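You operate a simulated robot arm through the tools that you are given. There is no shell and no other tool. Be economical: measure what you need, move in short steps, check, and stop when the job is done.

You are at the controls of a simulated two-armed robot. One attempt, no reset.

## Task
Take the rag from the flat end of the bench and lay it out flat on the deck behind the grooved roller.
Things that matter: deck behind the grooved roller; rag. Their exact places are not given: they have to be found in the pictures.

Only the result counts: the job must be done as asked and must still hold three seconds after the hand-in. Knocking over, shifting, dropping, spilling or breaking anything else fails it.

## Robot
Two 7-joint arms with two-finger parallel grippers on one trunk, on a base that drives. Base frame: it is fixed to the floor where the robot stands at the start and does not move with it; the origin is under the middle of the robot, x ahead of it, y to its left, z up. Readings come in mm, degrees, newtons and seconds.
The left shoulder is at the start at [50, 168, 1032], the right one opposite. With the tool pointing down near the work surface each hand reaches from about 100 to 660 mm from the robot's upright axis, wherever it stands, measured 20 degrees to its own side. Places, roughly: deck behind the grooved roller [3300, 100, 900]. Payload 1.57 kg a hand.
Tool frame (each hand has its own): the origin (TCP) lies between the finger pads and is the grasp point; the fingertips stand 30 mm ahead of it; z points along the fingers, y is the line along which they close. Largest opening 80 mm; finger width 17, thickness 12; the body of the gripper, 40 by 82 mm, starts 80 mm behind the TCP.
Orientation is told as [roll, pitch, yaw] about the base's x, y, z axes, in that order, counted from this pose: with the fingers straight down and closing along the base's y, the tool's x points along the base's -x, its y along +y and its z along -z.

## Interface
- The arms move only by the tool play_rows. It takes "left_targets", "right_targets" or both (then of equal length, played together; a hand with none holds still); each is a list of rows, each an object of numbers (a shift or turn left out is 0, a gripper value left out holds the last): "x", "y", "z": the shift along the tool's x, y, z in cm; "rx", "ry", "rz": the turn, a rotation vector about the tool's x, y, z in degrees. In form: [{"x": .., "y": .., "z": .., "rx": .., "ry": .., "rz": ..}, ...]. A call has 1 to 20 rows; each row shifts and turns the commanded pose from where the row before left it, along the tool's axes as they then stand. "left_hand" and "right_hand" are, for a hand that has rows, the finger opening in cm, from 0 to 8, set as the call begins (left out, the last holds). Each row takes 0.2 s and may step no farther than 50 mm and 8.6 degrees from the row before; otherwise, or with a gripper value out of range, the whole call is refused. Where a pose cannot be reached the arm comes as near as it can. A force on the tool above 40 N (or 10 N above the force at the start of the call, whichever is more), or a blocked arm, ends the call early, and 0.2 s more pass. The fingers move at their own pace (about 45 mm/s each) and stop on an object; they squeeze with about 43 N. The grip force told is the motor's: it shows also when the fingers shut on nothing. Time passes only in rows, and 0.2 s behind the last, so rows that do not move let the fingers close. It gives the time, the measured TCP pose, the force on the tool (base axes), the opening and the grip force at its end, in the units of the frame above (readings bear some noise), with the torque about the TCP (base axes, N m) and any sound that the robot's microphone picked up.
- Cameras (640 x 400 px; columns grow to the right, rows downward): "scene" is now at [129.2, 12.5, 1256.9]; the picture's right is [0.15, -0.99, 0.00], its down [-0.44, -0.07, -0.89] and it looks along [0.88, 0.14, -0.45] (base axes); focal length 294 px, centre (320, 200). "left" rides on the left gripper at [72, 7, -122] in its tool frame; the picture's right is [-0.09, 1.00, 0.00], its down [-0.84, -0.08, -0.54] and it looks along [-0.54, -0.05, 0.84] (tool axes); focal length 238 px, centre (320, 200). "right" rides on the right gripper at [72, -7, -122] in its tool frame; the picture's right is [0.09, 1.00, 0.00], its down [-0.84, 0.08, -0.54] and it looks along [-0.54, 0.05, 0.84] (tool axes); focal length 238 px, centre (320, 200).
- snapshot(camera): a new picture of that camera. No time passes.
- raise_lower(by): slides the trunk up (or, below 0, down) by that many mm; the arms and the scene camera ride with it, the base frame stays. It gives what a move gives, with no picture.
- steer(legs): drives the robot by 1 to 6 legs, each [ahead, left, turn to the left] in mm, mm and degrees, along the robot's own axes; the way and the turn of a leg run together, so that a leg with both is an arc; at most 1500 mm and 180 degrees a leg. The arms and the cameras ride along, it lands a little off, and it stops where it bumps. It gives what a move gives.
- head_to(pan, tilt): turns the head with the scene camera to pan (to the left, within 80 degrees either way) and tilt (down, from -29 to 69), counted from straight ahead of the robot. It gives what a move gives.
- probe_pixels(camera, pixels): there is no depth. For up to 12 entries [column, row, z] of the newest picture of that camera ("zoom" is the newest enlarged one), the place [x, y] in the base frame at which the ray of that pixel passes the height z, good to about 2 mm. No time passes.
- close_up(camera, box): a new picture of the part [left, top, right, bottom] of that camera's present view, enlarged. No time passes.
- finish_job(): hands the job in; it is judged then, once.

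Keep the steps short. Do not move on a guess: measure, check each grasp and each placing, and mend mistakes. In all there are 80 turns and 62 pictures (those below and enlarged ones count). Leave the grippers open and the arms clear of the work at the hand-in unless told otherwise, and finish with a single line.

The tools are called after "Call:" by a JSON object that holds its "op" and its "data". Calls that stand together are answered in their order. play_rows: Moves the arms, as the interface text tells. Its arguments: {"type":"object","properties":{"left_targets":{"type":"array"},"left_hand":{"type":"number"},"right_targets":{"type":"array"},"right_hand":{"type":"number"}},"required":[]} The other tools are called the same way: raise_lower (by) slides the trunk up or down; steer (legs) drives the base; head_to (pan, tilt) turns the head that bears the scene camera; snapshot (camera) takes a picture; probe_pixels (camera, pixels) gives the place at which the rays of pixels pass given heights; close_up (camera, box) takes an enlarged picture of a part of a camera's view; finish_job () hands the job in.

At the start:

```text
clock: 0.0
left_tcp_pos: [500.7, 234.7, 1058.2]
left_tool_rot: [0.0, 0.0, 0.0]
left_contact_force: [-0.2, 0.1, -0.3]
left_moment: [-0.02, 0.01, -0.01]
left_finger_gap: 80.1
left_grip_force: 0.0
right_tcp_pos: [446.7, -157.3, 1091.2]
right_tool_rot: [-0.1, 0.0, 0.0]
right_contact_force: [-0.3, -0.3, 0.0]
right_moment: [0.01, -0.05, 0.0]
right_finger_gap: 80.2
right_grip_force: 0.1
trunk travel left (down, up): [-200.0, 243.0]
robot x, y, heading: [-0.9, 2.3, 0.1]
head pan, tilt: [8.7, 26.6]
```

scene: 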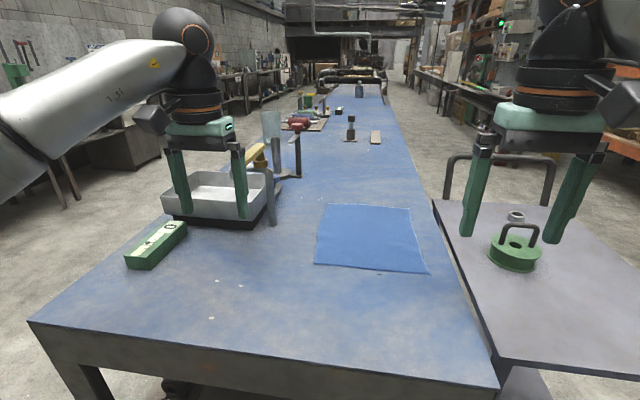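
right: 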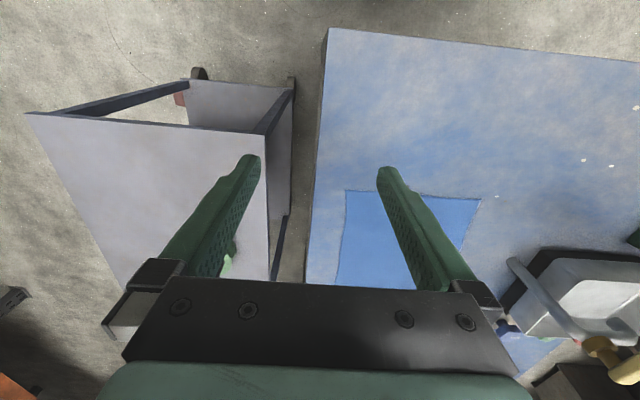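
left: 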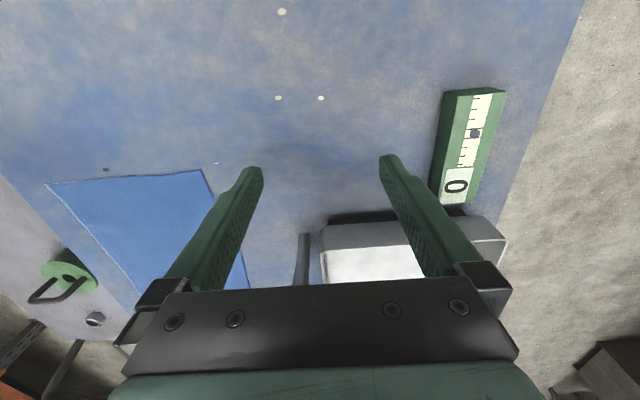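

The rag is the brighter blue square, with scene corners near (314,264), (428,273), (410,208) and (328,204). I'll probe its near corners from both cameras to find the bench height, and zoom in on both the rag and the far end.

Call:
{"op": "probe_pixels", "data": {"camera": "scene", "pixels": [[314, 264, 750], [314, 264, 800], [314, 264, 850], [314, 264, 900], [428, 273, 800], [428, 273, 850], [428, 273, 900], [410, 208, 850], [328, 204, 850], [28, 321, 850], [498, 386, 850]]}}

Call:
{"op": "probe_pixels", "data": {"camera": "left", "pixels": [[203, 170, 750], [203, 170, 800], [203, 170, 850], [203, 170, 900], [47, 184, 800], [47, 184, 850], [47, 184, 900]]}}

Call:
{"op": "close_up", "data": {"camera": "scene", "box": [280, 180, 460, 293]}}

Call:
{"op": "close_up", "data": {"camera": "scene", "box": [250, 40, 430, 153]}}

```text
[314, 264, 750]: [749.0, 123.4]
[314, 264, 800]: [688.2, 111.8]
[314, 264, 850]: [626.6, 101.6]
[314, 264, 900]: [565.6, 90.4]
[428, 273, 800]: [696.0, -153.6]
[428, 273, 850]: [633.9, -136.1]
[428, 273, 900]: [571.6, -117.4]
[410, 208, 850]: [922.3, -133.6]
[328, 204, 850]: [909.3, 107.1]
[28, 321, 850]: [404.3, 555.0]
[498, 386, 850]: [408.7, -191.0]
```

```text
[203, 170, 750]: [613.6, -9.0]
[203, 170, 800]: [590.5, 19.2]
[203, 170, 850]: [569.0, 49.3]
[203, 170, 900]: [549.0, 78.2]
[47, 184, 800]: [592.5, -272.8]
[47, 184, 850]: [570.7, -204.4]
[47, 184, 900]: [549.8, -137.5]
```

```text
3.54 times, centred on (370, 236) of scene
```

zoom: 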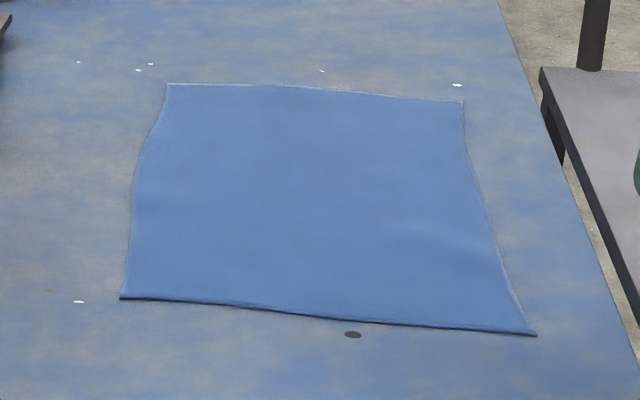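

```text
3.54 times, centred on (340, 96) of scene
```

zoom: 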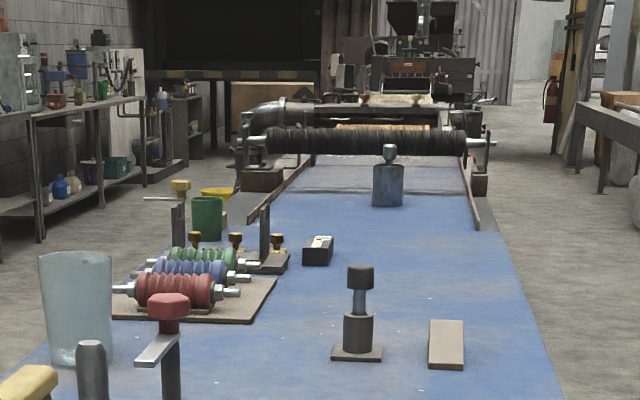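

Near-corner triangulation puts the bench top at about z 918. Next I'll probe the rag corners, bench corners, tray and post at that height.

Call:
{"op": "probe_pixels", "data": {"camera": "scene", "pixels": [[314, 264, 918], [428, 273, 918], [410, 208, 918], [328, 204, 918], [28, 321, 918], [498, 386, 918], [272, 224, 918], [272, 172, 1040], [127, 262, 918], [385, 95, 918], [300, 175, 918], [350, 140, 918]]}}

Call:
{"op": "probe_pixels", "data": {"camera": "left", "pixels": [[203, 170, 918], [47, 184, 918], [300, 285, 918], [307, 234, 1000], [430, 190, 918]]}}

Call:
{"op": "probe_pixels", "data": {"camera": "right", "pixels": [[347, 192, 918], [480, 199, 918], [336, 284, 918]]}}

```text
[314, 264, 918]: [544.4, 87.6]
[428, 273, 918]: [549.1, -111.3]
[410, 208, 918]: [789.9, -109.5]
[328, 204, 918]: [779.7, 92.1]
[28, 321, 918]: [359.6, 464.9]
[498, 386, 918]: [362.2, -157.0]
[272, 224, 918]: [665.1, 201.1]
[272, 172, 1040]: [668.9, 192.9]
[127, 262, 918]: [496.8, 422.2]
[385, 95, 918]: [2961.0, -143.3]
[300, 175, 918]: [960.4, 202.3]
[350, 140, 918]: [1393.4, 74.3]
```

```text
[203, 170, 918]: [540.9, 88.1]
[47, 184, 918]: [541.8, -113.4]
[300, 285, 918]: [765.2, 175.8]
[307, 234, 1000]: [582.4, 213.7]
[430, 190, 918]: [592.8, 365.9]
```

```text
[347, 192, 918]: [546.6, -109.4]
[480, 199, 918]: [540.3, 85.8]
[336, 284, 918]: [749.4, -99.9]
```

The rag spans about x 543–785, y −111–88. I plan to pinch both near corners, so I'm moving both hands to above them at TCP z about 1000.

Call:
{"op": "play_rows", "data": {"left_targets": [{"x": -1.3, "y": -3.92, "z": 1.45}, {"x": -1.3, "y": -3.92, "z": 1.45}, {"x": -1.3, "y": -3.92, "z": 1.45}, {"x": -1.3, "y": -3.92, "z": 1.45}, {}], "right_targets": [{"x": -2.7, "y": 1.4, "z": 2.28}, {"x": -2.7, "y": 1.4, "z": 2.28}, {"x": -2.7, "y": 1.4, "z": 2.28}, {"x": -2.7, "y": 1.4, "z": 2.28}, {}], "left_hand": 2.4, "right_hand": 2.4}}

Call:
{"op": "snapshot", "data": {"camera": "left"}}

Call:
{"op": "snapshot", "data": {"camera": "right"}}

```text
clock: 1.2
left_tcp_pos: [553.1, 78.1, 999.3]
left_tool_rot: [-0.1, 0.0, 0.1]
left_contact_force: [0.7, 0.8, 0.4]
left_moment: [0.0, 0.03, 0.0]
left_finger_gap: 24.1
left_grip_force: 0.2
right_tcp_pos: [555.9, -98.4, 998.9]
right_tool_rot: [0.0, -0.1, -0.1]
right_contact_force: [0.2, -0.1, 1.1]
right_moment: [-0.01, 0.01, 0.0]
right_finger_gap: 24.2
right_grip_force: 0.1
trunk travel left (down, up): [-200.0, 243.0]
robot x, y, heading: [0.0, -4.9, -0.1]
head pan, tilt: [8.7, 26.6]
```

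```text
56 pictures are left
```

left: 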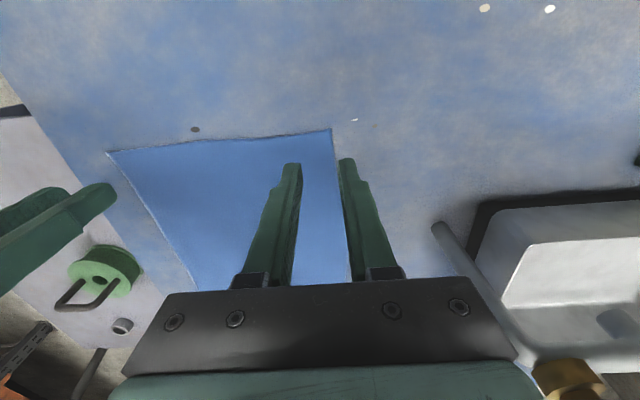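

```text
55 pictures are left
```

right: 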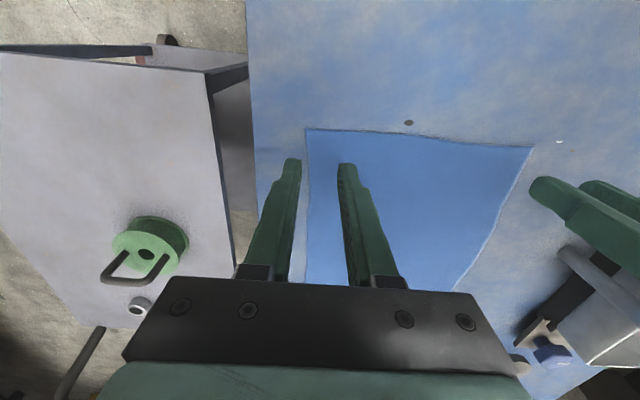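

Call:
{"op": "probe_pixels", "data": {"camera": "left", "pixels": [[332, 130, 918], [332, 130, 925], [107, 152, 918]]}}

Call:
{"op": "probe_pixels", "data": {"camera": "right", "pixels": [[306, 129, 918], [306, 129, 910], [531, 147, 918]]}}

```text
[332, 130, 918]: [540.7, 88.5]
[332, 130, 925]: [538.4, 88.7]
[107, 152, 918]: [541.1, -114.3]
```

```text
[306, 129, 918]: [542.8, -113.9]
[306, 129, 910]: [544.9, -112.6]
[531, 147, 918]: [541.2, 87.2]
```

Corners are confirmed at (541,88) and (542,−113). I'm lowering both hands to just above the cloth.

Call:
{"op": "play_rows", "data": {"left_targets": [{"x": 0.2, "y": -0.1, "z": 2.4}, {"z": 2.0}, {"z": 0.2}, {}], "right_targets": [{"x": 0.4, "y": -0.35, "z": 2.4}, {"z": 2.0}, {"z": 0.2}, {}]}}

Call:
{"op": "play_rows", "data": {"left_targets": [{"z": 0.15}, {"z": 0.15}, {"z": 0.1}, {}], "right_targets": [{"z": 0.15}, {"z": 0.15}, {"z": 0.1}, {}]}}

```text
clock: 2.2
left_tcp_pos: [550.9, 76.0, 952.9]
left_tool_rot: [-0.1, 0.0, 0.0]
left_contact_force: [-0.5, 0.4, -0.3]
left_moment: [-0.02, 0.01, -0.01]
left_finger_gap: 24.0
left_grip_force: 0.0
right_tcp_pos: [548.4, -104.1, 953.3]
right_tool_rot: [0.0, 0.0, 0.1]
right_contact_force: [0.3, -0.9, 0.6]
right_moment: [-0.01, 0.01, 0.0]
right_finger_gap: 24.1
right_grip_force: 0.1
trunk travel left (down, up): [-200.0, 243.0]
robot x, y, heading: [-0.8, -0.1, -0.0]
head pan, tilt: [8.7, 26.6]
```

```text
clock: 3.2
left_tcp_pos: [550.2, 76.7, 951.7]
left_tool_rot: [0.1, -0.1, -0.1]
left_contact_force: [0.6, -0.3, 4.1]
left_moment: [-0.04, -0.03, -0.01]
left_finger_gap: 24.2
left_grip_force: 0.2
right_tcp_pos: [549.6, -103.7, 951.5]
right_tool_rot: [0.1, -0.2, -0.1]
right_contact_force: [2.0, -0.1, 10.4]
right_moment: [0.16, -0.06, -0.03]
right_finger_gap: 23.6
right_grip_force: 0.0
trunk travel left (down, up): [-200.0, 243.0]
robot x, y, heading: [-2.9, -1.5, 0.0]
head pan, tilt: [8.7, 26.6]
```

Both tips touch at TCP z about 951.5, with 4 N and 10 N. I'm closing the fingers.

Call:
{"op": "play_rows", "data": {"left_targets": [{}, {}, {}, {}], "right_targets": [{}, {}, {}, {}], "left_hand": 0, "right_hand": 0}}

Call:
{"op": "snapshot", "data": {"camera": "left"}}

Call:
{"op": "snapshot", "data": {"camera": "right"}}

```text
clock: 4.2
left_tcp_pos: [549.6, 76.9, 951.5]
left_tool_rot: [0.0, 0.0, 0.0]
left_contact_force: [-0.1, -1.3, 3.6]
left_moment: [-0.05, -0.02, -0.02]
left_finger_gap: 0.2
left_grip_force: 21.3
right_tcp_pos: [550.3, -103.1, 951.5]
right_tool_rot: [0.1, -0.1, 0.0]
right_contact_force: [-0.8, 3.6, 16.6]
right_moment: [0.15, 0.03, 0.04]
right_finger_gap: 0.0
right_grip_force: 22.0
trunk travel left (down, up): [-200.0, 243.0]
robot x, y, heading: [2.9, 1.3, 0.2]
head pan, tilt: [8.7, 26.6]
```

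```text
54 pictures are left
```

left: 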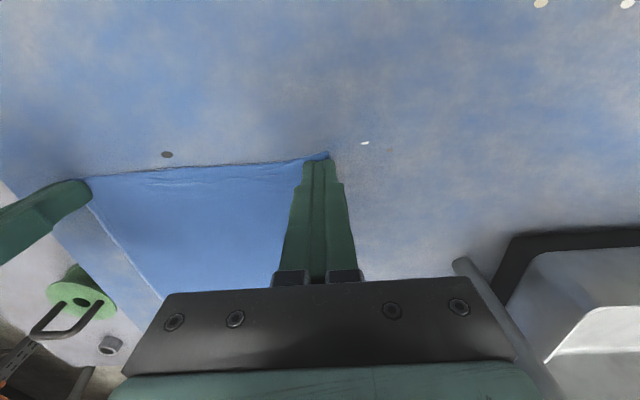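

```text
53 pictures are left
```

right: 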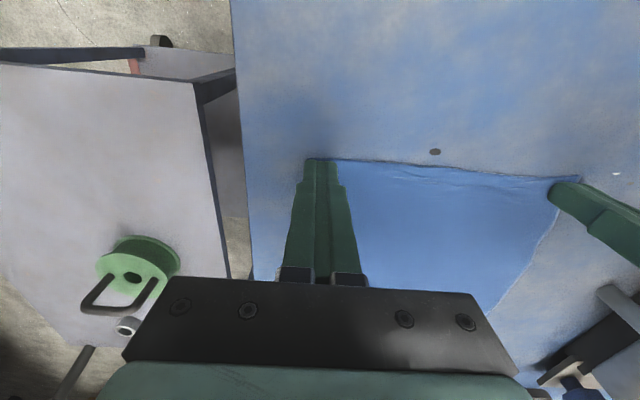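

The cloth has gathered into both grippers. I'll lift 6 cm and check.

Call:
{"op": "play_rows", "data": {"left_targets": [{"z": -1}, {"z": -2}, {"z": -3}, {}], "right_targets": [{"z": -1}, {"z": -2}, {"z": -3}, {}]}}

Call:
{"op": "snapshot", "data": {"camera": "scene"}}

Call:
{"op": "snapshot", "data": {"camera": "left"}}

```text
clock: 5.2
left_tcp_pos: [551.0, 75.6, 1009.4]
left_tool_rot: [0.0, -0.1, 0.0]
left_contact_force: [0.1, 0.5, 0.1]
left_moment: [-0.01, 0.04, 0.0]
left_finger_gap: 0.0
left_grip_force: 21.2
right_tcp_pos: [552.0, -102.7, 1010.1]
right_tool_rot: [-0.1, 0.0, 0.1]
right_contact_force: [0.2, -0.3, 0.2]
right_moment: [-0.03, 0.02, -0.01]
right_finger_gap: 0.0
right_grip_force: 21.2
trunk travel left (down, up): [-200.0, 243.0]
robot x, y, heading: [3.1, -0.9, -0.1]
head pan, tilt: [8.7, 26.6]
```

```text
52 pictures are left
```

scene: 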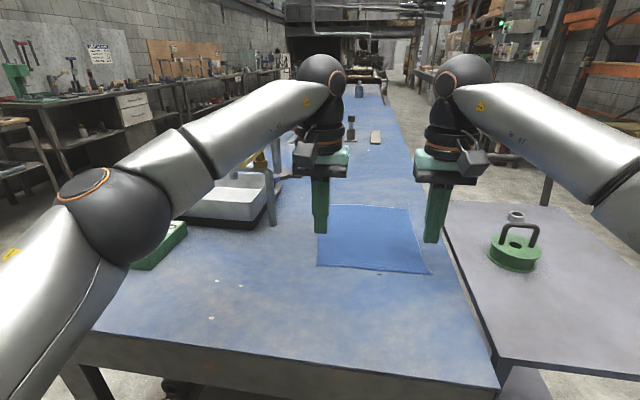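

```text
51 pictures are left
```

left: 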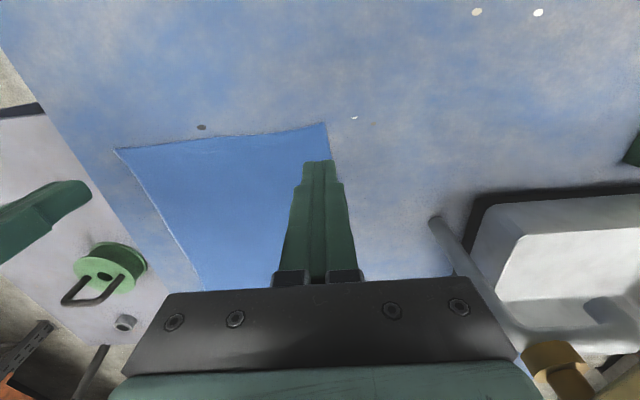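

The cloth slipped out and only the grippers came up. Next time I'll put both fingers of each hand fully on the cloth and gather a larger fold. I'll re-measure the corners first.

Call:
{"op": "probe_pixels", "data": {"camera": "left", "pixels": [[326, 124, 920], [116, 150, 920]]}}

Call:
{"op": "play_rows", "data": {"left_targets": [{"y": -1.0, "x": -0.6}, {"y": -0.9}, {}], "right_targets": [{"y": 1.0, "x": -0.6}, {"y": 0.9}, {}], "left_hand": 3.6, "right_hand": 3.6}}

Call:
{"op": "snapshot", "data": {"camera": "right"}}

```text
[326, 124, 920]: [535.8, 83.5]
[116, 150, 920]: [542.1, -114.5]
```

```text
clock: 6.0
left_tcp_pos: [556.4, 57.1, 1010.3]
left_tool_rot: [0.0, 0.0, 0.1]
left_contact_force: [-0.4, -0.9, -0.2]
left_moment: [0.0, 0.03, -0.05]
left_finger_gap: 36.1
left_grip_force: 0.1
right_tcp_pos: [557.2, -84.0, 1013.1]
right_tool_rot: [0.0, 0.0, 0.0]
right_contact_force: [0.4, -0.9, 0.4]
right_moment: [0.02, 0.01, 0.01]
right_finger_gap: 36.0
right_grip_force: 0.1
trunk travel left (down, up): [-200.0, 243.0]
robot x, y, heading: [-1.8, 1.8, 0.3]
head pan, tilt: [8.7, 26.6]
```

```text
50 pictures are left
```

right: 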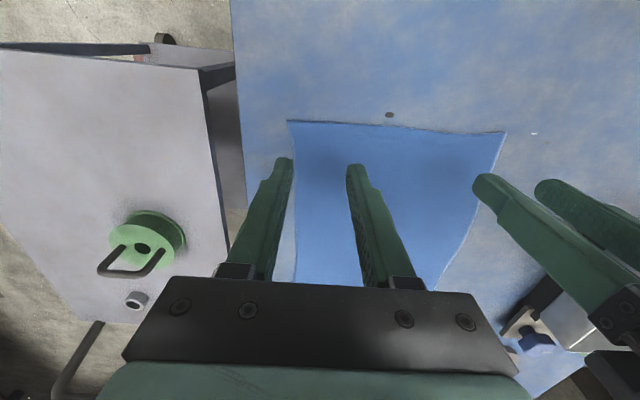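

Both fingers of each hand are over cloth. I'm lowering and pressing slightly harder.

Call:
{"op": "play_rows", "data": {"left_targets": [{"z": 3.0}, {"z": 2.5}, {"z": 0.3}, {"z": 0.2}, {"z": 0.2}, {}], "right_targets": [{"z": 3.0}, {"z": 2.5}, {"z": 0.3}, {"z": 0.2}, {"z": 0.1}, {}]}}

```text
clock: 7.4
left_tcp_pos: [557.5, 58.3, 951.2]
left_tool_rot: [0.0, -0.4, 0.1]
left_contact_force: [5.7, 0.4, 22.8]
left_moment: [0.12, -0.09, -0.05]
left_finger_gap: 36.2
left_grip_force: 0.0
right_tcp_pos: [556.6, -85.9, 952.8]
right_tool_rot: [0.1, -0.2, 0.0]
right_contact_force: [2.4, 0.8, 6.2]
right_moment: [0.05, -0.04, 0.02]
right_finger_gap: 36.1
right_grip_force: 0.0
trunk travel left (down, up): [-200.0, 243.0]
robot x, y, heading: [0.4, 2.3, 0.1]
head pan, tilt: [8.7, 26.6]
```

Left presses with 23 N and right with 6 N. I'll press the right a little more, then close.

Call:
{"op": "play_rows", "data": {"left_targets": [{}, {}], "right_targets": [{"z": 0.1}, {"z": 0.1}]}}

Call:
{"op": "play_rows", "data": {"left_targets": [{}, {}, {}, {}, {}], "right_targets": [{}, {}, {}, {}, {}], "left_hand": 0, "right_hand": 0}}

Call:
{"op": "snapshot", "data": {"camera": "left"}}

Call:
{"op": "snapshot", "data": {"camera": "right"}}

```text
clock: 8.0
left_tcp_pos: [555.3, 57.6, 951.3]
left_tool_rot: [0.0, -0.3, 0.0]
left_contact_force: [5.4, 0.4, 21.3]
left_moment: [0.0, -0.07, -0.01]
left_finger_gap: 36.1
left_grip_force: 0.0
right_tcp_pos: [555.7, -87.6, 950.9]
right_tool_rot: [0.1, -0.5, -0.1]
right_contact_force: [5.9, -0.7, 24.5]
right_moment: [-0.1, -0.08, 0.03]
right_finger_gap: 35.8
right_grip_force: 0.0
trunk travel left (down, up): [-200.0, 243.0]
robot x, y, heading: [-1.2, 0.7, 0.1]
head pan, tilt: [8.7, 26.6]
```

```text
clock: 9.2
left_tcp_pos: [555.4, 58.0, 952.3]
left_tool_rot: [0.0, -0.4, 0.0]
left_contact_force: [-2.1, 2.3, 20.0]
left_moment: [0.11, 0.12, 0.0]
left_finger_gap: 0.0
left_grip_force: 21.2
right_tcp_pos: [554.7, -87.5, 950.9]
right_tool_rot: [0.0, -0.5, -0.1]
right_contact_force: [-0.9, -0.7, 26.3]
right_moment: [0.0, 0.13, -0.04]
right_finger_gap: 0.2
right_grip_force: 21.4
trunk travel left (down, up): [-200.0, 243.0]
robot x, y, heading: [1.3, 1.3, -0.1]
head pan, tilt: [8.7, 26.6]
```

```text
49 pictures are left
```

left: 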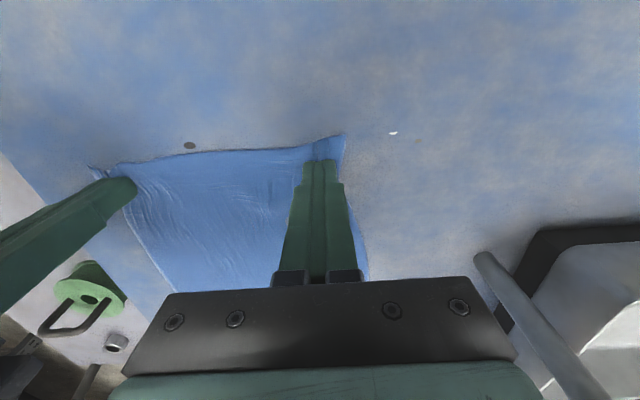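

```text
48 pictures are left
```

right: 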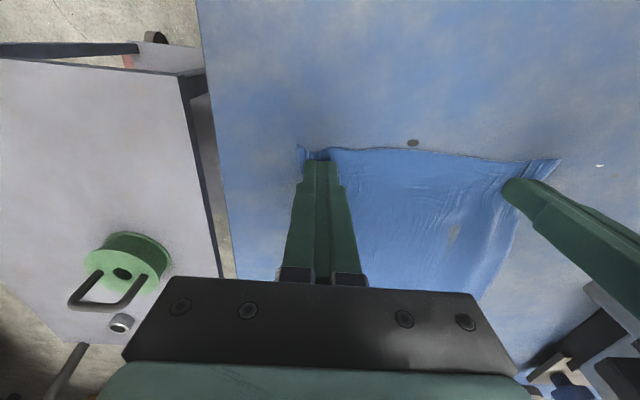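

The fabric now folds visibly into both fingers. I'll lift gently and check.

Call:
{"op": "play_rows", "data": {"left_targets": [{"z": -1}, {"z": -1}, {"z": -2}, {"z": -2}, {}], "right_targets": [{"z": -1}, {"z": -1}, {"z": -2}, {"z": -2}, {}]}}

Call:
{"op": "close_up", "data": {"camera": "scene", "box": [240, 150, 500, 312]}}

```text
clock: 10.4
left_tcp_pos: [555.9, 57.4, 1010.0]
left_tool_rot: [-0.1, 0.0, 0.1]
left_contact_force: [-0.1, -0.8, 0.2]
left_moment: [-0.01, 0.01, 0.03]
left_finger_gap: 0.1
left_grip_force: 21.6
right_tcp_pos: [555.0, -87.0, 1006.7]
right_tool_rot: [0.0, -0.1, -0.1]
right_contact_force: [0.4, 0.0, -0.4]
right_moment: [-0.02, -0.01, -0.02]
right_finger_gap: 0.1
right_grip_force: 21.3
trunk travel left (down, up): [-200.0, 243.0]
robot x, y, heading: [1.5, 0.2, 0.0]
head pan, tilt: [8.7, 26.6]
```

```text
2.46 times, centred on (370, 231) of scene
```

zoom: 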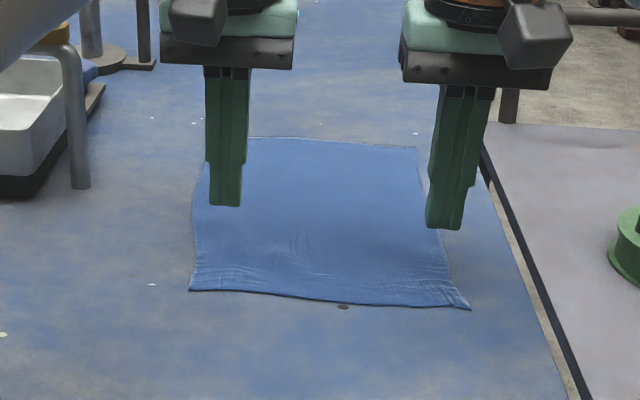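

It slipped again and the fingertips won't hold a fold on the flat. New plan: press on the rag, drag it toward me until its near edge overhangs the bench's front edge (x about 360), and pinch the overhang. I'll start with a short test drag.

Call:
{"op": "play_rows", "data": {"left_targets": [{"x": -4.5}, {"z": 3.0}, {"z": 2.4}, {"z": 0.3}, {"z": 0.2}, {}], "right_targets": [{"x": -4.5}, {"z": 3.0}, {"z": 2.4}, {"z": 0.3}, {"z": 0.2}, {}], "left_hand": 3.6, "right_hand": 3.6}}

Call:
{"op": "play_rows", "data": {"left_targets": [{"x": 1}, {"x": 1}, {"x": 1}, {"x": 1}, {"x": 1}, {"x": 1}, {}], "right_targets": [{"x": 1}, {"x": 1}, {"x": 1}, {"x": 1}, {"x": 1}, {"x": 1}, {}]}}

Call:
{"op": "snapshot", "data": {"camera": "scene"}}

```text
clock: 11.9
left_tcp_pos: [577.4, 68.2, 950.3]
left_tool_rot: [-0.3, -0.9, 0.2]
left_contact_force: [-0.9, 0.8, 15.6]
left_moment: [-0.29, 0.11, -0.05]
left_finger_gap: 34.7
left_grip_force: 0.1
left hand out of reach, approached as far as the arm can: row 1
right_tcp_pos: [585.2, -92.8, 951.1]
right_tool_rot: [0.4, -1.0, -0.1]
right_contact_force: [-1.4, -1.1, 15.9]
right_moment: [0.24, 0.13, 0.02]
right_finger_gap: 35.4
right_grip_force: 0.0
right hand out of reach, approached as far as the arm can: row 1
trunk travel left (down, up): [-200.0, 243.0]
robot x, y, heading: [-2.6, 0.7, -0.1]
head pan, tilt: [8.7, 26.6]
stopped in row 6 (left hand): the force on the tool passed its limit at 40 N (the readings are from after the stop); the commanded pose is now the measured one
```

```text
clock: 13.5
left_tcp_pos: [518.0, 67.2, 950.8]
left_tool_rot: [-0.2, -1.1, 0.2]
left_contact_force: [6.7, 0.4, 26.5]
left_moment: [-0.59, -0.07, 0.17]
left_finger_gap: 36.3
left_grip_force: 0.0
right_tcp_pos: [526.6, -89.9, 951.4]
right_tool_rot: [0.2, -1.1, 0.0]
right_contact_force: [6.5, 0.1, 31.1]
right_moment: [0.6, -0.07, -0.15]
right_finger_gap: 35.7
right_grip_force: 0.0
trunk travel left (down, up): [-200.0, 243.0]
robot x, y, heading: [0.8, 0.0, 0.0]
head pan, tilt: [8.7, 26.6]
```

```text
46 pictures are left
```

scene: 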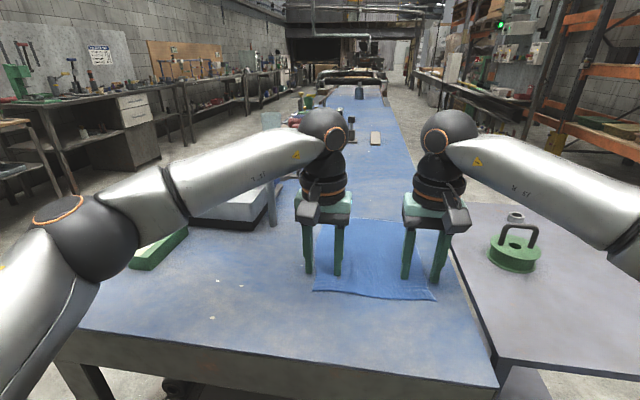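

The rag follows the fingers. I'll ease the pressure a touch and drag on another 9 cm, then lift a little.

Call:
{"op": "play_rows", "data": {"left_targets": [{"x": 1, "z": -0.05}, {"x": 1}, {"x": 1}, {"x": 1}, {"x": 1}, {"x": 1}, {"x": 1}, {"x": 1}, {"x": 1}, {"z": -1}, {"z": -2}, {}], "right_targets": [{"x": 1, "z": -0.1}, {"x": 1}, {"x": 1}, {"x": 1}, {"x": 1}, {"x": 1}, {"x": 1}, {"x": 1}, {"x": 1}, {"z": -1}, {"z": -2}, {}]}}

Call:
{"op": "close_up", "data": {"camera": "scene", "box": [210, 200, 530, 400]}}

```text
clock: 16.1
left_tcp_pos: [427.7, 69.8, 973.6]
left_tool_rot: [-0.1, -0.5, 0.0]
left_contact_force: [-0.1, 0.4, -0.1]
left_moment: [-0.03, 0.02, -0.03]
left_finger_gap: 35.9
left_grip_force: 0.0
right_tcp_pos: [437.4, -92.2, 975.6]
right_tool_rot: [0.1, -0.5, -0.1]
right_contact_force: [0.1, -0.3, -0.3]
right_moment: [-0.01, 0.01, -0.02]
right_finger_gap: 35.8
right_grip_force: 0.1
trunk travel left (down, up): [-200.0, 243.0]
robot x, y, heading: [-1.2, -1.4, 0.1]
head pan, tilt: [8.7, 26.6]
```

```text
2.00 times, centred on (370, 300) of scene
```

zoom: 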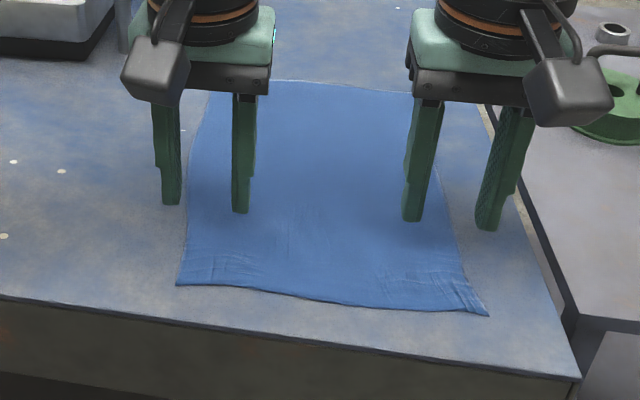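

Call:
{"op": "probe_pixels", "data": {"camera": "zoom", "pixels": [[178, 285, 920], [488, 315, 920], [330, 303, 920], [330, 335, 920], [210, 88, 920], [580, 378, 920]]}}

```text
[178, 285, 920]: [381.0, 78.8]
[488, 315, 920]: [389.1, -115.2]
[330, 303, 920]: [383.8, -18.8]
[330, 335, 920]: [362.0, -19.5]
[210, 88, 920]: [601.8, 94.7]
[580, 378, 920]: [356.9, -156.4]
```

The rag's near edge is at x about 384 and the bench edge at 361. I'll re-press further back and inward, then drag 65 mm more.

Call:
{"op": "play_rows", "data": {"left_targets": [{"x": -4.2, "y": -2.5}, {"z": 1.5}, {"z": 1.3}, {"z": 0.15}, {}, {"x": 1}, {"x": 1}, {"x": 1}, {"x": 1}, {"x": 1}, {"x": 1}, {"x": 0.5}, {"z": -1}, {"z": -4}, {"z": -4}, {}], "right_targets": [{"x": -3.3, "y": 2.4}, {"z": 1.5}, {"z": 1.3}, {"z": 0.15}, {}, {"x": 1}, {"x": 1}, {"x": 1}, {"x": 1}, {"x": 1}, {"x": 1}, {"x": 0.5}, {"z": -1}, {"z": -4}, {"z": -4}, {}]}}

Call:
{"op": "close_up", "data": {"camera": "scene", "box": [210, 200, 530, 400]}}

Call:
{"op": "snapshot", "data": {"camera": "left"}}

```text
clock: 18.4
left_tcp_pos: [418.0, 42.5, 952.6]
left_tool_rot: [-0.6, -1.4, 0.2]
left_contact_force: [-2.1, 0.5, 13.9]
left_moment: [0.38, 0.13, 0.04]
left_finger_gap: 36.5
left_grip_force: 1.1
right_tcp_pos: [415.9, -68.2, 952.4]
right_tool_rot: [0.6, -1.3, -0.1]
right_contact_force: [-1.6, -0.7, 13.1]
right_moment: [-0.32, 0.13, -0.02]
right_finger_gap: 36.2
right_grip_force: 0.2
trunk travel left (down, up): [-200.0, 243.0]
robot x, y, heading: [-0.0, -1.4, 0.0]
head pan, tilt: [8.7, 26.6]
stopped in row 11 (left hand): the force on the tool passed its limit at 41 N (the readings are from after the stop); the commanded pose is now the measured one
```

```text
2.00 times, centred on (370, 300) of scene
```

zoom: 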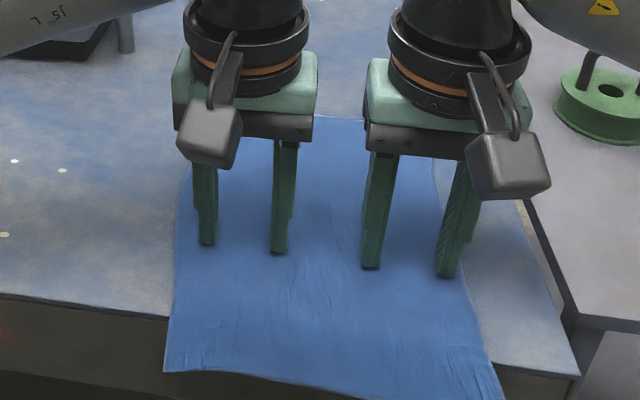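

```text
43 pictures are left
```

left: 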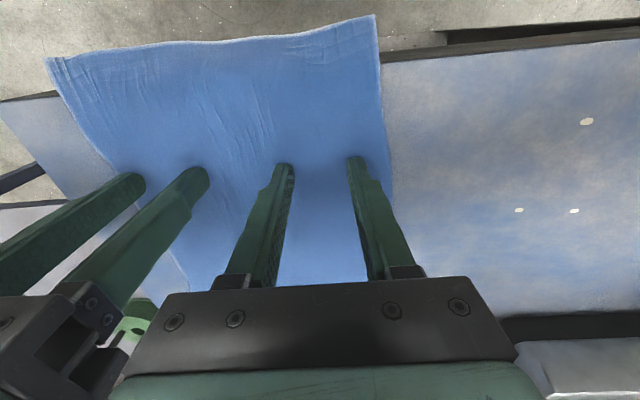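

The rag now overhangs the front edge. I'll locate the flap corners with both cameras.

Call:
{"op": "probe_pixels", "data": {"camera": "zoom", "pixels": [[165, 372, 920], [165, 372, 900], [165, 372, 880], [500, 399, 920], [500, 399, 890], [172, 318, 920]]}}

Call:
{"op": "probe_pixels", "data": {"camera": "left", "pixels": [[373, 15, 920], [373, 15, 900], [373, 15, 880], [46, 60, 920], [46, 60, 890], [380, 62, 920]]}}

```text
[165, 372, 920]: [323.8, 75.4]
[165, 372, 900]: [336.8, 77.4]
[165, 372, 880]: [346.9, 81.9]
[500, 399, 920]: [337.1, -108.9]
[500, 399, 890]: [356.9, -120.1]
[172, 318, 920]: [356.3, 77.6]
```

```text
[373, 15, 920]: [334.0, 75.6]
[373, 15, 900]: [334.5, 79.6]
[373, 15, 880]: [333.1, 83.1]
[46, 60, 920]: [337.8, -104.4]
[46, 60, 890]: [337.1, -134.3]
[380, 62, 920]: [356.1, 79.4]
```

The flap's left corner is at about (334,78,905) and the right at about (337,−109,917), so it overhangs about 27 mm. I'll drag 15 mm more with light pressure and lift away.

Call:
{"op": "play_rows", "data": {"left_targets": [{"x": 0.5}, {"x": 0.5}, {"x": 0.5}, {"z": -1}, {"z": -4}, {"z": -4}, {"z": -4}, {}], "right_targets": [{"x": 0.5}, {"x": 0.5}, {"x": 0.5}, {"z": -1}, {"z": -4}, {"z": -4}, {"z": -4}, {}]}}

Call:
{"op": "close_up", "data": {"camera": "scene", "box": [210, 200, 530, 400]}}

```text
clock: 20.2
left_tcp_pos: [402.3, 43.7, 1080.8]
left_tool_rot: [-0.4, -1.1, 0.0]
left_contact_force: [0.1, 0.0, -0.1]
left_moment: [0.01, 0.0, -0.01]
left_finger_gap: 35.9
left_grip_force: 0.1
right_tcp_pos: [399.2, -67.9, 1080.0]
right_tool_rot: [0.4, -0.8, 0.0]
right_contact_force: [0.8, 0.7, -0.2]
right_moment: [-0.02, 0.0, 0.02]
right_finger_gap: 35.9
right_grip_force: 0.1
trunk travel left (down, up): [-200.0, 243.0]
robot x, y, heading: [2.0, 1.6, -0.2]
head pan, tilt: [8.7, 26.6]
```

```text
2.00 times, centred on (370, 300) of scene
```

zoom: 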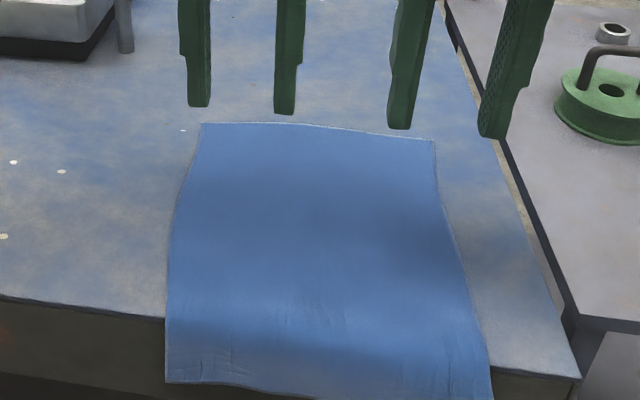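

The overhang is good. I'll back the base 150 mm, then turn the hands so the fingers point forward and down, closing in the vertical plane.

Call:
{"op": "steer", "data": {"legs": [[-150, 0, 0]]}}

Call:
{"op": "play_rows", "data": {"left_targets": [{"y": 2.5, "rz": 8.18}, {"rz": 8.18}, {"rz": 8.18}, {"rz": 8.18}, {"rz": 8.18}, {"rz": 8.18}, {"rz": 8.18}, {"rz": 8.18}, {"rz": 8.18}, {"rz": 8.18}, {"rz": 8.18}, {}], "right_targets": [{"y": -2.5, "rz": -8.18}, {"rz": -8.18}, {"rz": -8.18}, {"rz": -8.18}, {"rz": -8.18}, {"rz": -8.18}, {"rz": -8.18}, {"rz": -8.18}, {"rz": -8.18}, {"rz": -8.18}, {"rz": -8.18}, {}], "left_hand": 6, "right_hand": 6}}

```text
clock: 21.6
left_tcp_pos: [253.8, 43.3, 1081.0]
left_tool_rot: [-0.4, -1.1, 0.1]
left_contact_force: [0.1, -0.8, 0.0]
left_moment: [-0.02, -0.02, -0.02]
left_finger_gap: 35.8
left_grip_force: 0.1
right_tcp_pos: [250.6, -67.6, 1080.0]
right_tool_rot: [0.4, -0.9, -0.2]
right_contact_force: [0.2, -0.3, -0.4]
right_moment: [0.01, -0.01, 0.02]
right_finger_gap: 36.0
right_grip_force: 0.0
trunk travel left (down, up): [-200.0, 243.0]
robot x, y, heading: [-150.2, -1.9, -0.4]
head pan, tilt: [8.7, 26.6]
```

```text
clock: 24.2
left_tcp_pos: [163.2, 42.3, 1043.5]
left_tool_rot: [1.1, -0.4, -89.7]
left_contact_force: [-0.4, -0.1, -1.0]
left_moment: [0.01, 0.04, -0.05]
left_finger_gap: 59.8
left_grip_force: 0.1
left hand out of reach, approached as far as the arm can: row 9, 10, 11
right_tcp_pos: [158.0, -59.0, 1043.9]
right_tool_rot: [-1.1, -0.4, 89.7]
right_contact_force: [0.3, 0.1, 0.0]
right_moment: [0.01, -0.04, -0.03]
right_finger_gap: 60.4
right_grip_force: 0.1
right hand out of reach, approached as far as the arm can: row 8, 9, 10, 11
trunk travel left (down, up): [-200.0, 243.0]
robot x, y, heading: [-149.8, -0.3, -0.0]
head pan, tilt: [8.7, 26.6]
```

Yaw succeeded but the hands drifted back to about x 160. Next I pitch the fingers forward and watch the reach.

Call:
{"op": "play_rows", "data": {"left_targets": [{"rx": -8}, {"rx": -8}, {"rx": -8}, {"rx": -8}, {"rx": -8}, {"rx": -8}, {"rx": -7}, {}], "right_targets": [{"rx": 8}, {"rx": 8}, {"rx": 8}, {"rx": 8}, {"rx": 8}, {"rx": 8}, {"rx": 7}, {}]}}

Call:
{"op": "snapshot", "data": {"camera": "scene"}}

```text
clock: 26.0
left_tcp_pos: [161.8, 43.3, 1043.5]
left_tool_rot: [56.2, -0.4, -89.8]
left_contact_force: [-0.5, 0.5, 0.3]
left_moment: [0.01, -0.02, -0.03]
left_finger_gap: 60.1
left_grip_force: 0.0
right_tcp_pos: [158.6, -57.0, 1042.2]
right_tool_rot: [-56.0, -0.4, 89.9]
right_contact_force: [-0.4, 1.2, 0.4]
right_moment: [-0.01, 0.01, -0.01]
right_finger_gap: 60.2
right_grip_force: 0.0
trunk travel left (down, up): [-200.0, 243.0]
robot x, y, heading: [-143.5, -1.2, 0.1]
head pan, tilt: [8.7, 26.6]
```

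```text
41 pictures are left
```

scene: 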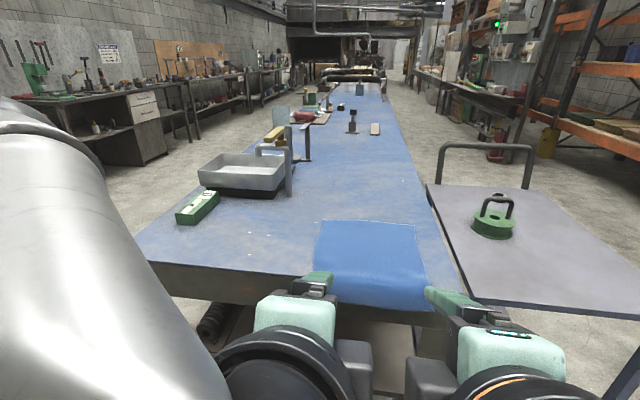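

The orientation is right. I'll look at the flap from the head and the left hand.

Call:
{"op": "close_up", "data": {"camera": "scene", "box": [270, 210, 480, 341]}}

Call:
{"op": "snapshot", "data": {"camera": "left"}}

Call:
{"op": "snapshot", "data": {"camera": "right"}}

```text
3.05 times, centred on (375, 276) of scene
```

zoom: 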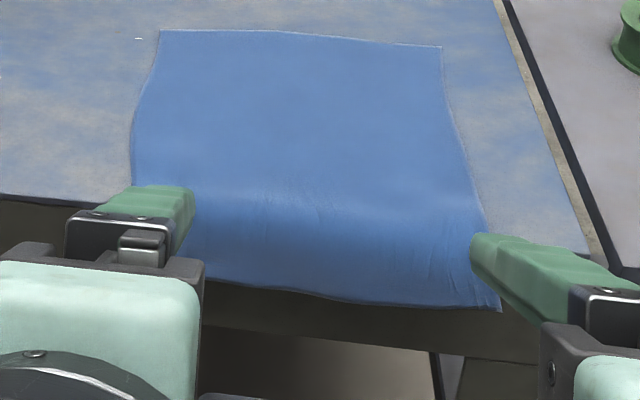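

```text
39 pictures are left
```

left: 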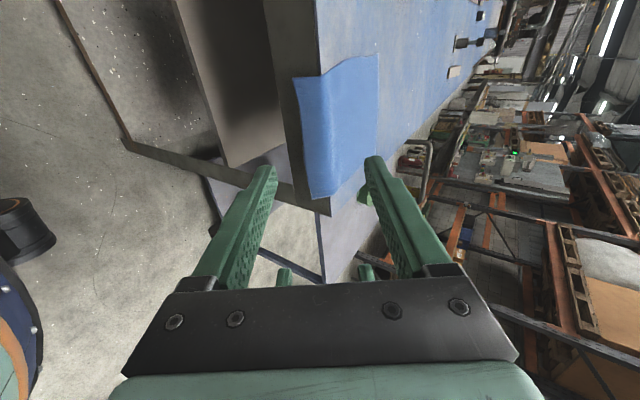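

```text
38 pictures are left
```

right: 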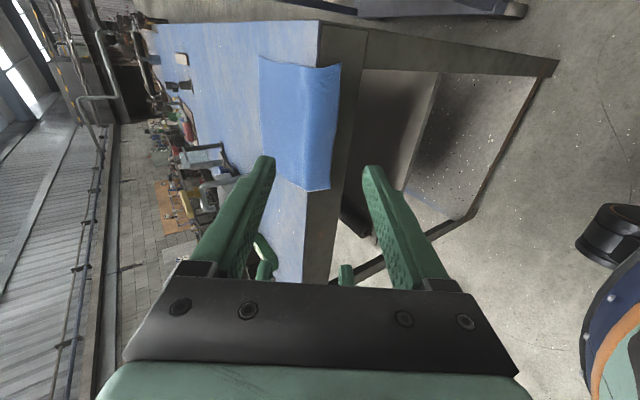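

Call:
{"op": "probe_pixels", "data": {"camera": "left", "pixels": [[295, 77, 910], [295, 77, 890], [295, 77, 870], [308, 197, 910], [308, 197, 890], [308, 197, 870]]}}

Call:
{"op": "probe_pixels", "data": {"camera": "right", "pixels": [[328, 190, 910], [328, 190, 890], [328, 190, 870], [340, 65, 910], [340, 65, 890], [340, 65, 870]]}}

Call:
{"op": "probe_pixels", "data": {"camera": "zoom", "pixels": [[501, 310, 910], [501, 310, 890], [501, 310, 870], [200, 278, 890], [200, 278, 870]]}}

```text
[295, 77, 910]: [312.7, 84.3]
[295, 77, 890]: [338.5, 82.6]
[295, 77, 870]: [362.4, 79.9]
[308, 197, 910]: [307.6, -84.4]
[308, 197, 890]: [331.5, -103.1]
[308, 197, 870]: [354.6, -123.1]
```

```text
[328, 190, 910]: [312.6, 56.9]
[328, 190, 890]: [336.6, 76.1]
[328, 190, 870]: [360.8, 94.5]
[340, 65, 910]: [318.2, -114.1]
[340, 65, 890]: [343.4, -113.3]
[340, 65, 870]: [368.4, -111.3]
```

```text
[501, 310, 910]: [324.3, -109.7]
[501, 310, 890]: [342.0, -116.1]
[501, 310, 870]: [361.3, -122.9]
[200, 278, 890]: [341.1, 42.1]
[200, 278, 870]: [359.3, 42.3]
```

The flap hangs down: its bottom corners are at about (345,81,884) and (350,−114,883). I'll level the fingers to horizontal and fully opened, then descend in front of it at z 913, so one finger passes below the flap and one above.

Call:
{"op": "play_rows", "data": {"left_targets": [{"rx": -8.5}, {"rx": -8.5}, {"rx": -8.5}, {"rx": -8.3}, {"x": 0.6, "y": -3.3, "z": 1.5}, {"x": 0.6, "y": -3.3, "z": 1.5}, {"x": 0.6, "y": -3.2, "z": 1.5}, {"x": 0.5, "y": -3.2, "z": 1.5}, {}], "right_targets": [{"rx": 8.5}, {"rx": 8.5}, {"rx": 8.5}, {"rx": 8.3}, {"x": 1.0, "y": 3.3, "z": 1.5}, {"x": 1.0, "y": 3.2, "z": 1.5}, {"x": 1.0, "y": 3.2, "z": 1.5}, {"x": 1.1, "y": 3.2, "z": 1.5}, {}], "left_hand": 8, "right_hand": 8}}

Call:
{"op": "snapshot", "data": {"camera": "left"}}

Call:
{"op": "snapshot", "data": {"camera": "scene"}}

```text
clock: 26.8
left_tcp_pos: [176.2, 44.8, 1113.7]
left_tool_rot: [78.8, -17.4, -86.1]
left_contact_force: [1.0, -0.2, 0.4]
left_moment: [0.01, 0.0, 0.04]
left_finger_gap: 80.2
left_grip_force: 0.2
left hand out of reach, approached as far as the arm can: row 2, 3
right_tcp_pos: [175.0, -53.0, 1115.2]
right_tool_rot: [-79.1, -16.1, 87.0]
right_contact_force: [0.0, 0.9, -0.4]
right_moment: [0.03, -0.01, -0.01]
right_finger_gap: 79.8
right_grip_force: 0.0
right hand out of reach, approached as far as the arm can: row 1, 2, 3
trunk travel left (down, up): [-200.0, 243.0]
robot x, y, heading: [-150.1, 0.3, -0.0]
head pan, tilt: [8.7, 26.6]
stopped in row 3 (right hand): the arm was blocked; the commanded pose is now the measured one
```

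```text
37 pictures are left
```

left: 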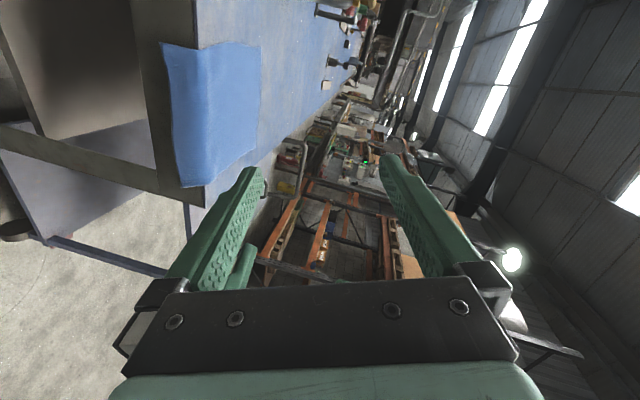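

```text
36 pictures are left
```

scene: 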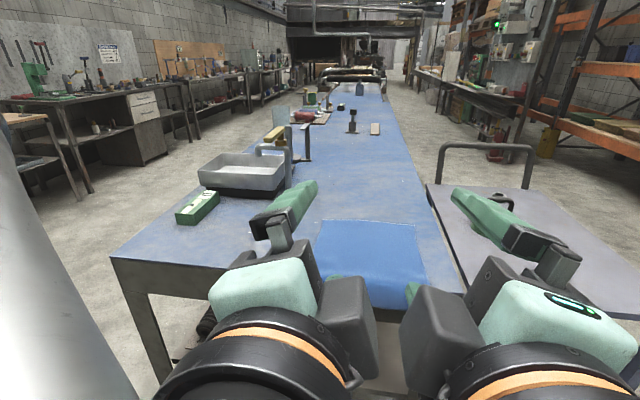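

The hands are too close to the robot for that pose and both ended rolled about 17°. I'll back the base another 150 mm, then extend the arms forward while undoing the roll.

Call:
{"op": "steer", "data": {"legs": [[-150, 0, 0]]}}

Call:
{"op": "play_rows", "data": {"left_targets": [{"z": 4}, {"z": 4, "rz": 5.9}, {"z": 4, "rz": 5.9}, {"z": 2, "rz": 5.9}, {}], "right_targets": [{"z": 4}, {"z": 4, "rz": -5.5}, {"z": 4, "rz": -5.5}, {"z": 2, "rz": -5.4}, {}]}}

```text
clock: 28.1
left_tcp_pos: [27.1, 44.4, 1113.7]
left_tool_rot: [78.7, -17.3, -86.3]
left_contact_force: [0.1, 1.2, 0.3]
left_moment: [-0.02, 0.0, 0.01]
left_finger_gap: 80.0
left_grip_force: 0.0
right_tcp_pos: [23.8, -53.7, 1115.2]
right_tool_rot: [-79.1, -16.1, 86.7]
right_contact_force: [-0.4, 0.0, 0.2]
right_moment: [0.01, 0.01, 0.01]
right_finger_gap: 80.0
right_grip_force: 0.0
trunk travel left (down, up): [-200.0, 243.0]
robot x, y, heading: [-295.4, -0.8, -0.0]
head pan, tilt: [8.7, 26.6]
```

```text
clock: 29.3
left_tcp_pos: [164.3, 44.8, 1087.6]
left_tool_rot: [79.3, 0.2, -89.7]
left_contact_force: [0.7, 0.2, -1.0]
left_moment: [0.01, 0.01, 0.01]
left_finger_gap: 79.9
left_grip_force: 0.1
right_tcp_pos: [165.4, -50.2, 1087.4]
right_tool_rot: [-79.6, 0.2, 89.9]
right_contact_force: [-0.8, 0.3, -0.8]
right_moment: [-0.01, -0.01, -0.01]
right_finger_gap: 79.7
right_grip_force: 0.1
trunk travel left (down, up): [-200.0, 243.0]
robot x, y, heading: [-295.4, 1.0, -0.1]
head pan, tilt: [8.7, 26.6]
```

Call:
{"op": "play_rows", "data": {"left_targets": [{"rx": -5.3}, {"rx": -5.3}, {"x": 0.42, "y": -3.5, "z": 1.72}, {"x": 0.42, "y": -3.5, "z": 1.72}, {"x": 0.42, "y": -3.5, "z": 1.72}, {"x": 0.42, "y": -3.5, "z": 1.72}, {"x": 0.42, "y": -3.5, "z": 1.72}, {}], "right_targets": [{"rx": 5.2}, {"rx": 5.2}, {"x": 0.96, "y": 3.48, "z": 1.7}, {"x": 0.96, "y": 3.48, "z": 1.7}, {"x": 0.96, "y": 3.48, "z": 1.7}, {"x": 0.96, "y": 3.48, "z": 1.7}, {"x": 0.96, "y": 3.48, "z": 1.7}, {}]}}

Call:
{"op": "snapshot", "data": {"camera": "left"}}

Call:
{"op": "snapshot", "data": {"camera": "right"}}

```text
clock: 31.1
left_tcp_pos: [250.5, 70.0, 912.8]
left_tool_rot: [89.9, 0.0, -89.7]
left_contact_force: [0.9, -0.4, 1.1]
left_moment: [0.03, -0.02, 0.02]
left_finger_gap: 79.9
left_grip_force: 0.1
right_tcp_pos: [241.6, -83.7, 924.6]
right_tool_rot: [-89.7, 0.2, 89.5]
right_contact_force: [-0.4, -0.4, 0.2]
right_moment: [-0.01, 0.01, 0.0]
right_finger_gap: 79.9
right_grip_force: 0.0
right hand out of reach, approached as far as the arm can: row 7
trunk travel left (down, up): [-200.0, 243.0]
robot x, y, heading: [-297.7, 1.4, -0.1]
head pan, tilt: [8.7, 26.6]
```

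```text
35 pictures are left
```

left: 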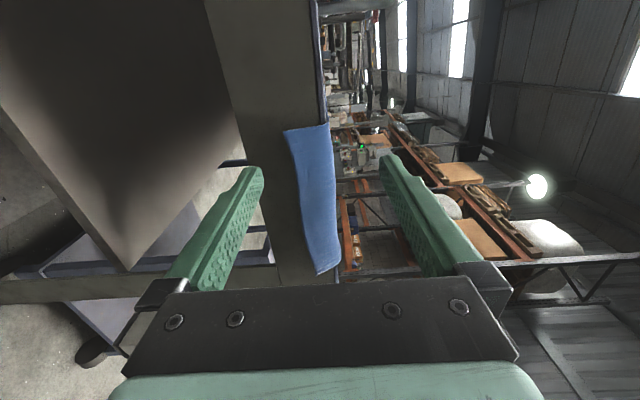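

```text
34 pictures are left
```

right: 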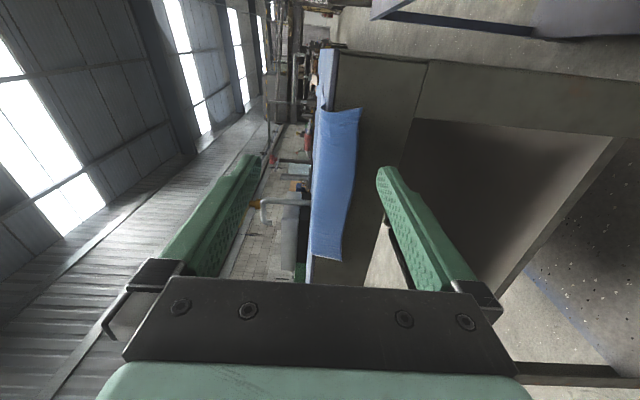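

Call:
{"op": "probe_pixels", "data": {"camera": "left", "pixels": [[285, 130, 895], [285, 130, 885], [285, 130, 880], [285, 130, 875], [318, 272, 885], [318, 272, 895]]}}

Call:
{"op": "probe_pixels", "data": {"camera": "right", "pixels": [[361, 110, 895], [361, 110, 885], [361, 110, 880], [361, 110, 875], [340, 262, 885], [340, 262, 895]]}}

Call:
{"op": "raise_lower", "data": {"by": -50}}

```text
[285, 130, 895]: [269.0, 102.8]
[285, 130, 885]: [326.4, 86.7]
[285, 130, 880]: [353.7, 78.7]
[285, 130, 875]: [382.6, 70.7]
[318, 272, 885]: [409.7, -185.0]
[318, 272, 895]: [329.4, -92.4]
```

```text
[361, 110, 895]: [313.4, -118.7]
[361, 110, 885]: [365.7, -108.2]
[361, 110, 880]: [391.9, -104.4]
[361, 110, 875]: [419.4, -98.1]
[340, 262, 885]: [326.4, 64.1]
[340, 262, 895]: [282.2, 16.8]
```

```text
clock: 32.1
left_tcp_pos: [251.4, 69.4, 864.3]
left_tool_rot: [89.9, 0.2, -89.7]
left_contact_force: [0.4, 0.2, -0.6]
left_moment: [-0.02, 0.03, 0.03]
left_finger_gap: 80.0
left_grip_force: 0.0
right_tcp_pos: [241.5, -84.2, 875.5]
right_tool_rot: [-89.7, 0.1, 89.5]
right_contact_force: [-0.2, -0.2, 0.1]
right_moment: [0.02, 0.0, 0.01]
right_finger_gap: 79.9
right_grip_force: 0.0
trunk travel left (down, up): [-150.0, 293.0]
robot x, y, heading: [-297.5, -0.6, -0.1]
head pan, tilt: [8.7, 26.6]
```

Flap bottom corners are at about (350,80,881) and (345,−112,889), so a grip centre at z 913 will straddle the flap. With the trunk lower, I'm bringing both hands to x 290, z 913.

Call:
{"op": "play_rows", "data": {"left_targets": [{"y": 2.4, "z": 1}, {"y": 2.4, "z": 1}, {"z": 2}, {}], "right_targets": [{"y": -2, "x": 0.7, "z": 1.4}, {"y": -1.9, "x": 0.7, "z": 1.4}, {"z": 2}, {}]}}

```text
clock: 33.1
left_tcp_pos: [290.4, 71.4, 909.2]
left_tool_rot: [89.8, 0.1, -89.5]
left_contact_force: [0.2, 0.2, -0.7]
left_moment: [-0.02, -0.01, -0.03]
left_finger_gap: 79.7
left_grip_force: 0.0
right_tcp_pos: [288.9, -95.1, 913.5]
right_tool_rot: [-89.5, 0.1, 89.2]
right_contact_force: [0.0, -0.8, -0.1]
right_moment: [0.02, -0.02, 0.0]
right_finger_gap: 80.1
right_grip_force: 0.0
trunk travel left (down, up): [-150.0, 293.0]
robot x, y, heading: [-299.2, 2.3, -0.4]
head pan, tilt: [8.7, 26.6]
```

Both are in position. I'm advancing to put the tips at x about 355, one finger under the flap and one over.

Call:
{"op": "play_rows", "data": {"left_targets": [{"x": -0.5, "y": 0.35, "z": 1}, {"z": 1.5}, {"z": 1.0}, {}], "right_targets": [{"x": 0.3, "z": 1}, {"z": 1.6}, {"z": 1.0}, {}]}}

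Call:
{"op": "snapshot", "data": {"camera": "left"}}

Call:
{"op": "snapshot", "data": {"camera": "right"}}

```text
clock: 34.1
left_tcp_pos: [325.2, 65.7, 915.2]
left_tool_rot: [89.8, 0.1, -89.6]
left_contact_force: [0.6, 0.2, -0.1]
left_moment: [0.02, 0.01, -0.03]
left_finger_gap: 80.0
left_grip_force: 0.0
right_tcp_pos: [323.6, -91.8, 919.6]
right_tool_rot: [-89.5, 0.1, 89.2]
right_contact_force: [0.2, -0.3, 0.5]
right_moment: [0.01, -0.04, -0.01]
right_finger_gap: 79.9
right_grip_force: 0.1
right hand out of reach, approached as far as the arm can: row 1, 3
trunk travel left (down, up): [-150.0, 293.0]
robot x, y, heading: [-294.7, -5.1, -0.0]
head pan, tilt: [8.7, 26.6]
```

```text
33 pictures are left
```

left: 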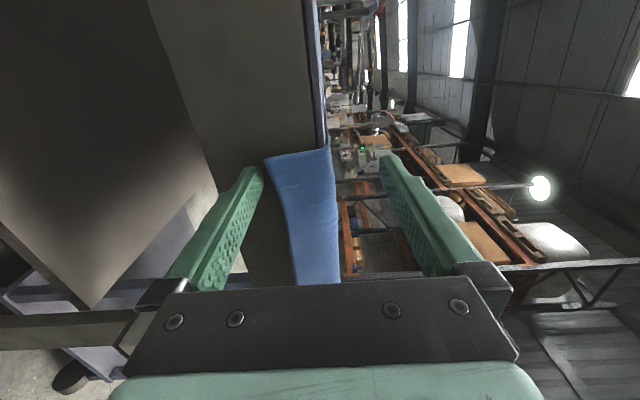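

```text
32 pictures are left
```

right: 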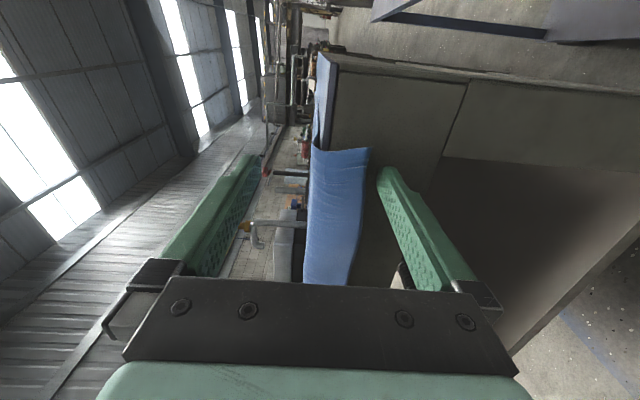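

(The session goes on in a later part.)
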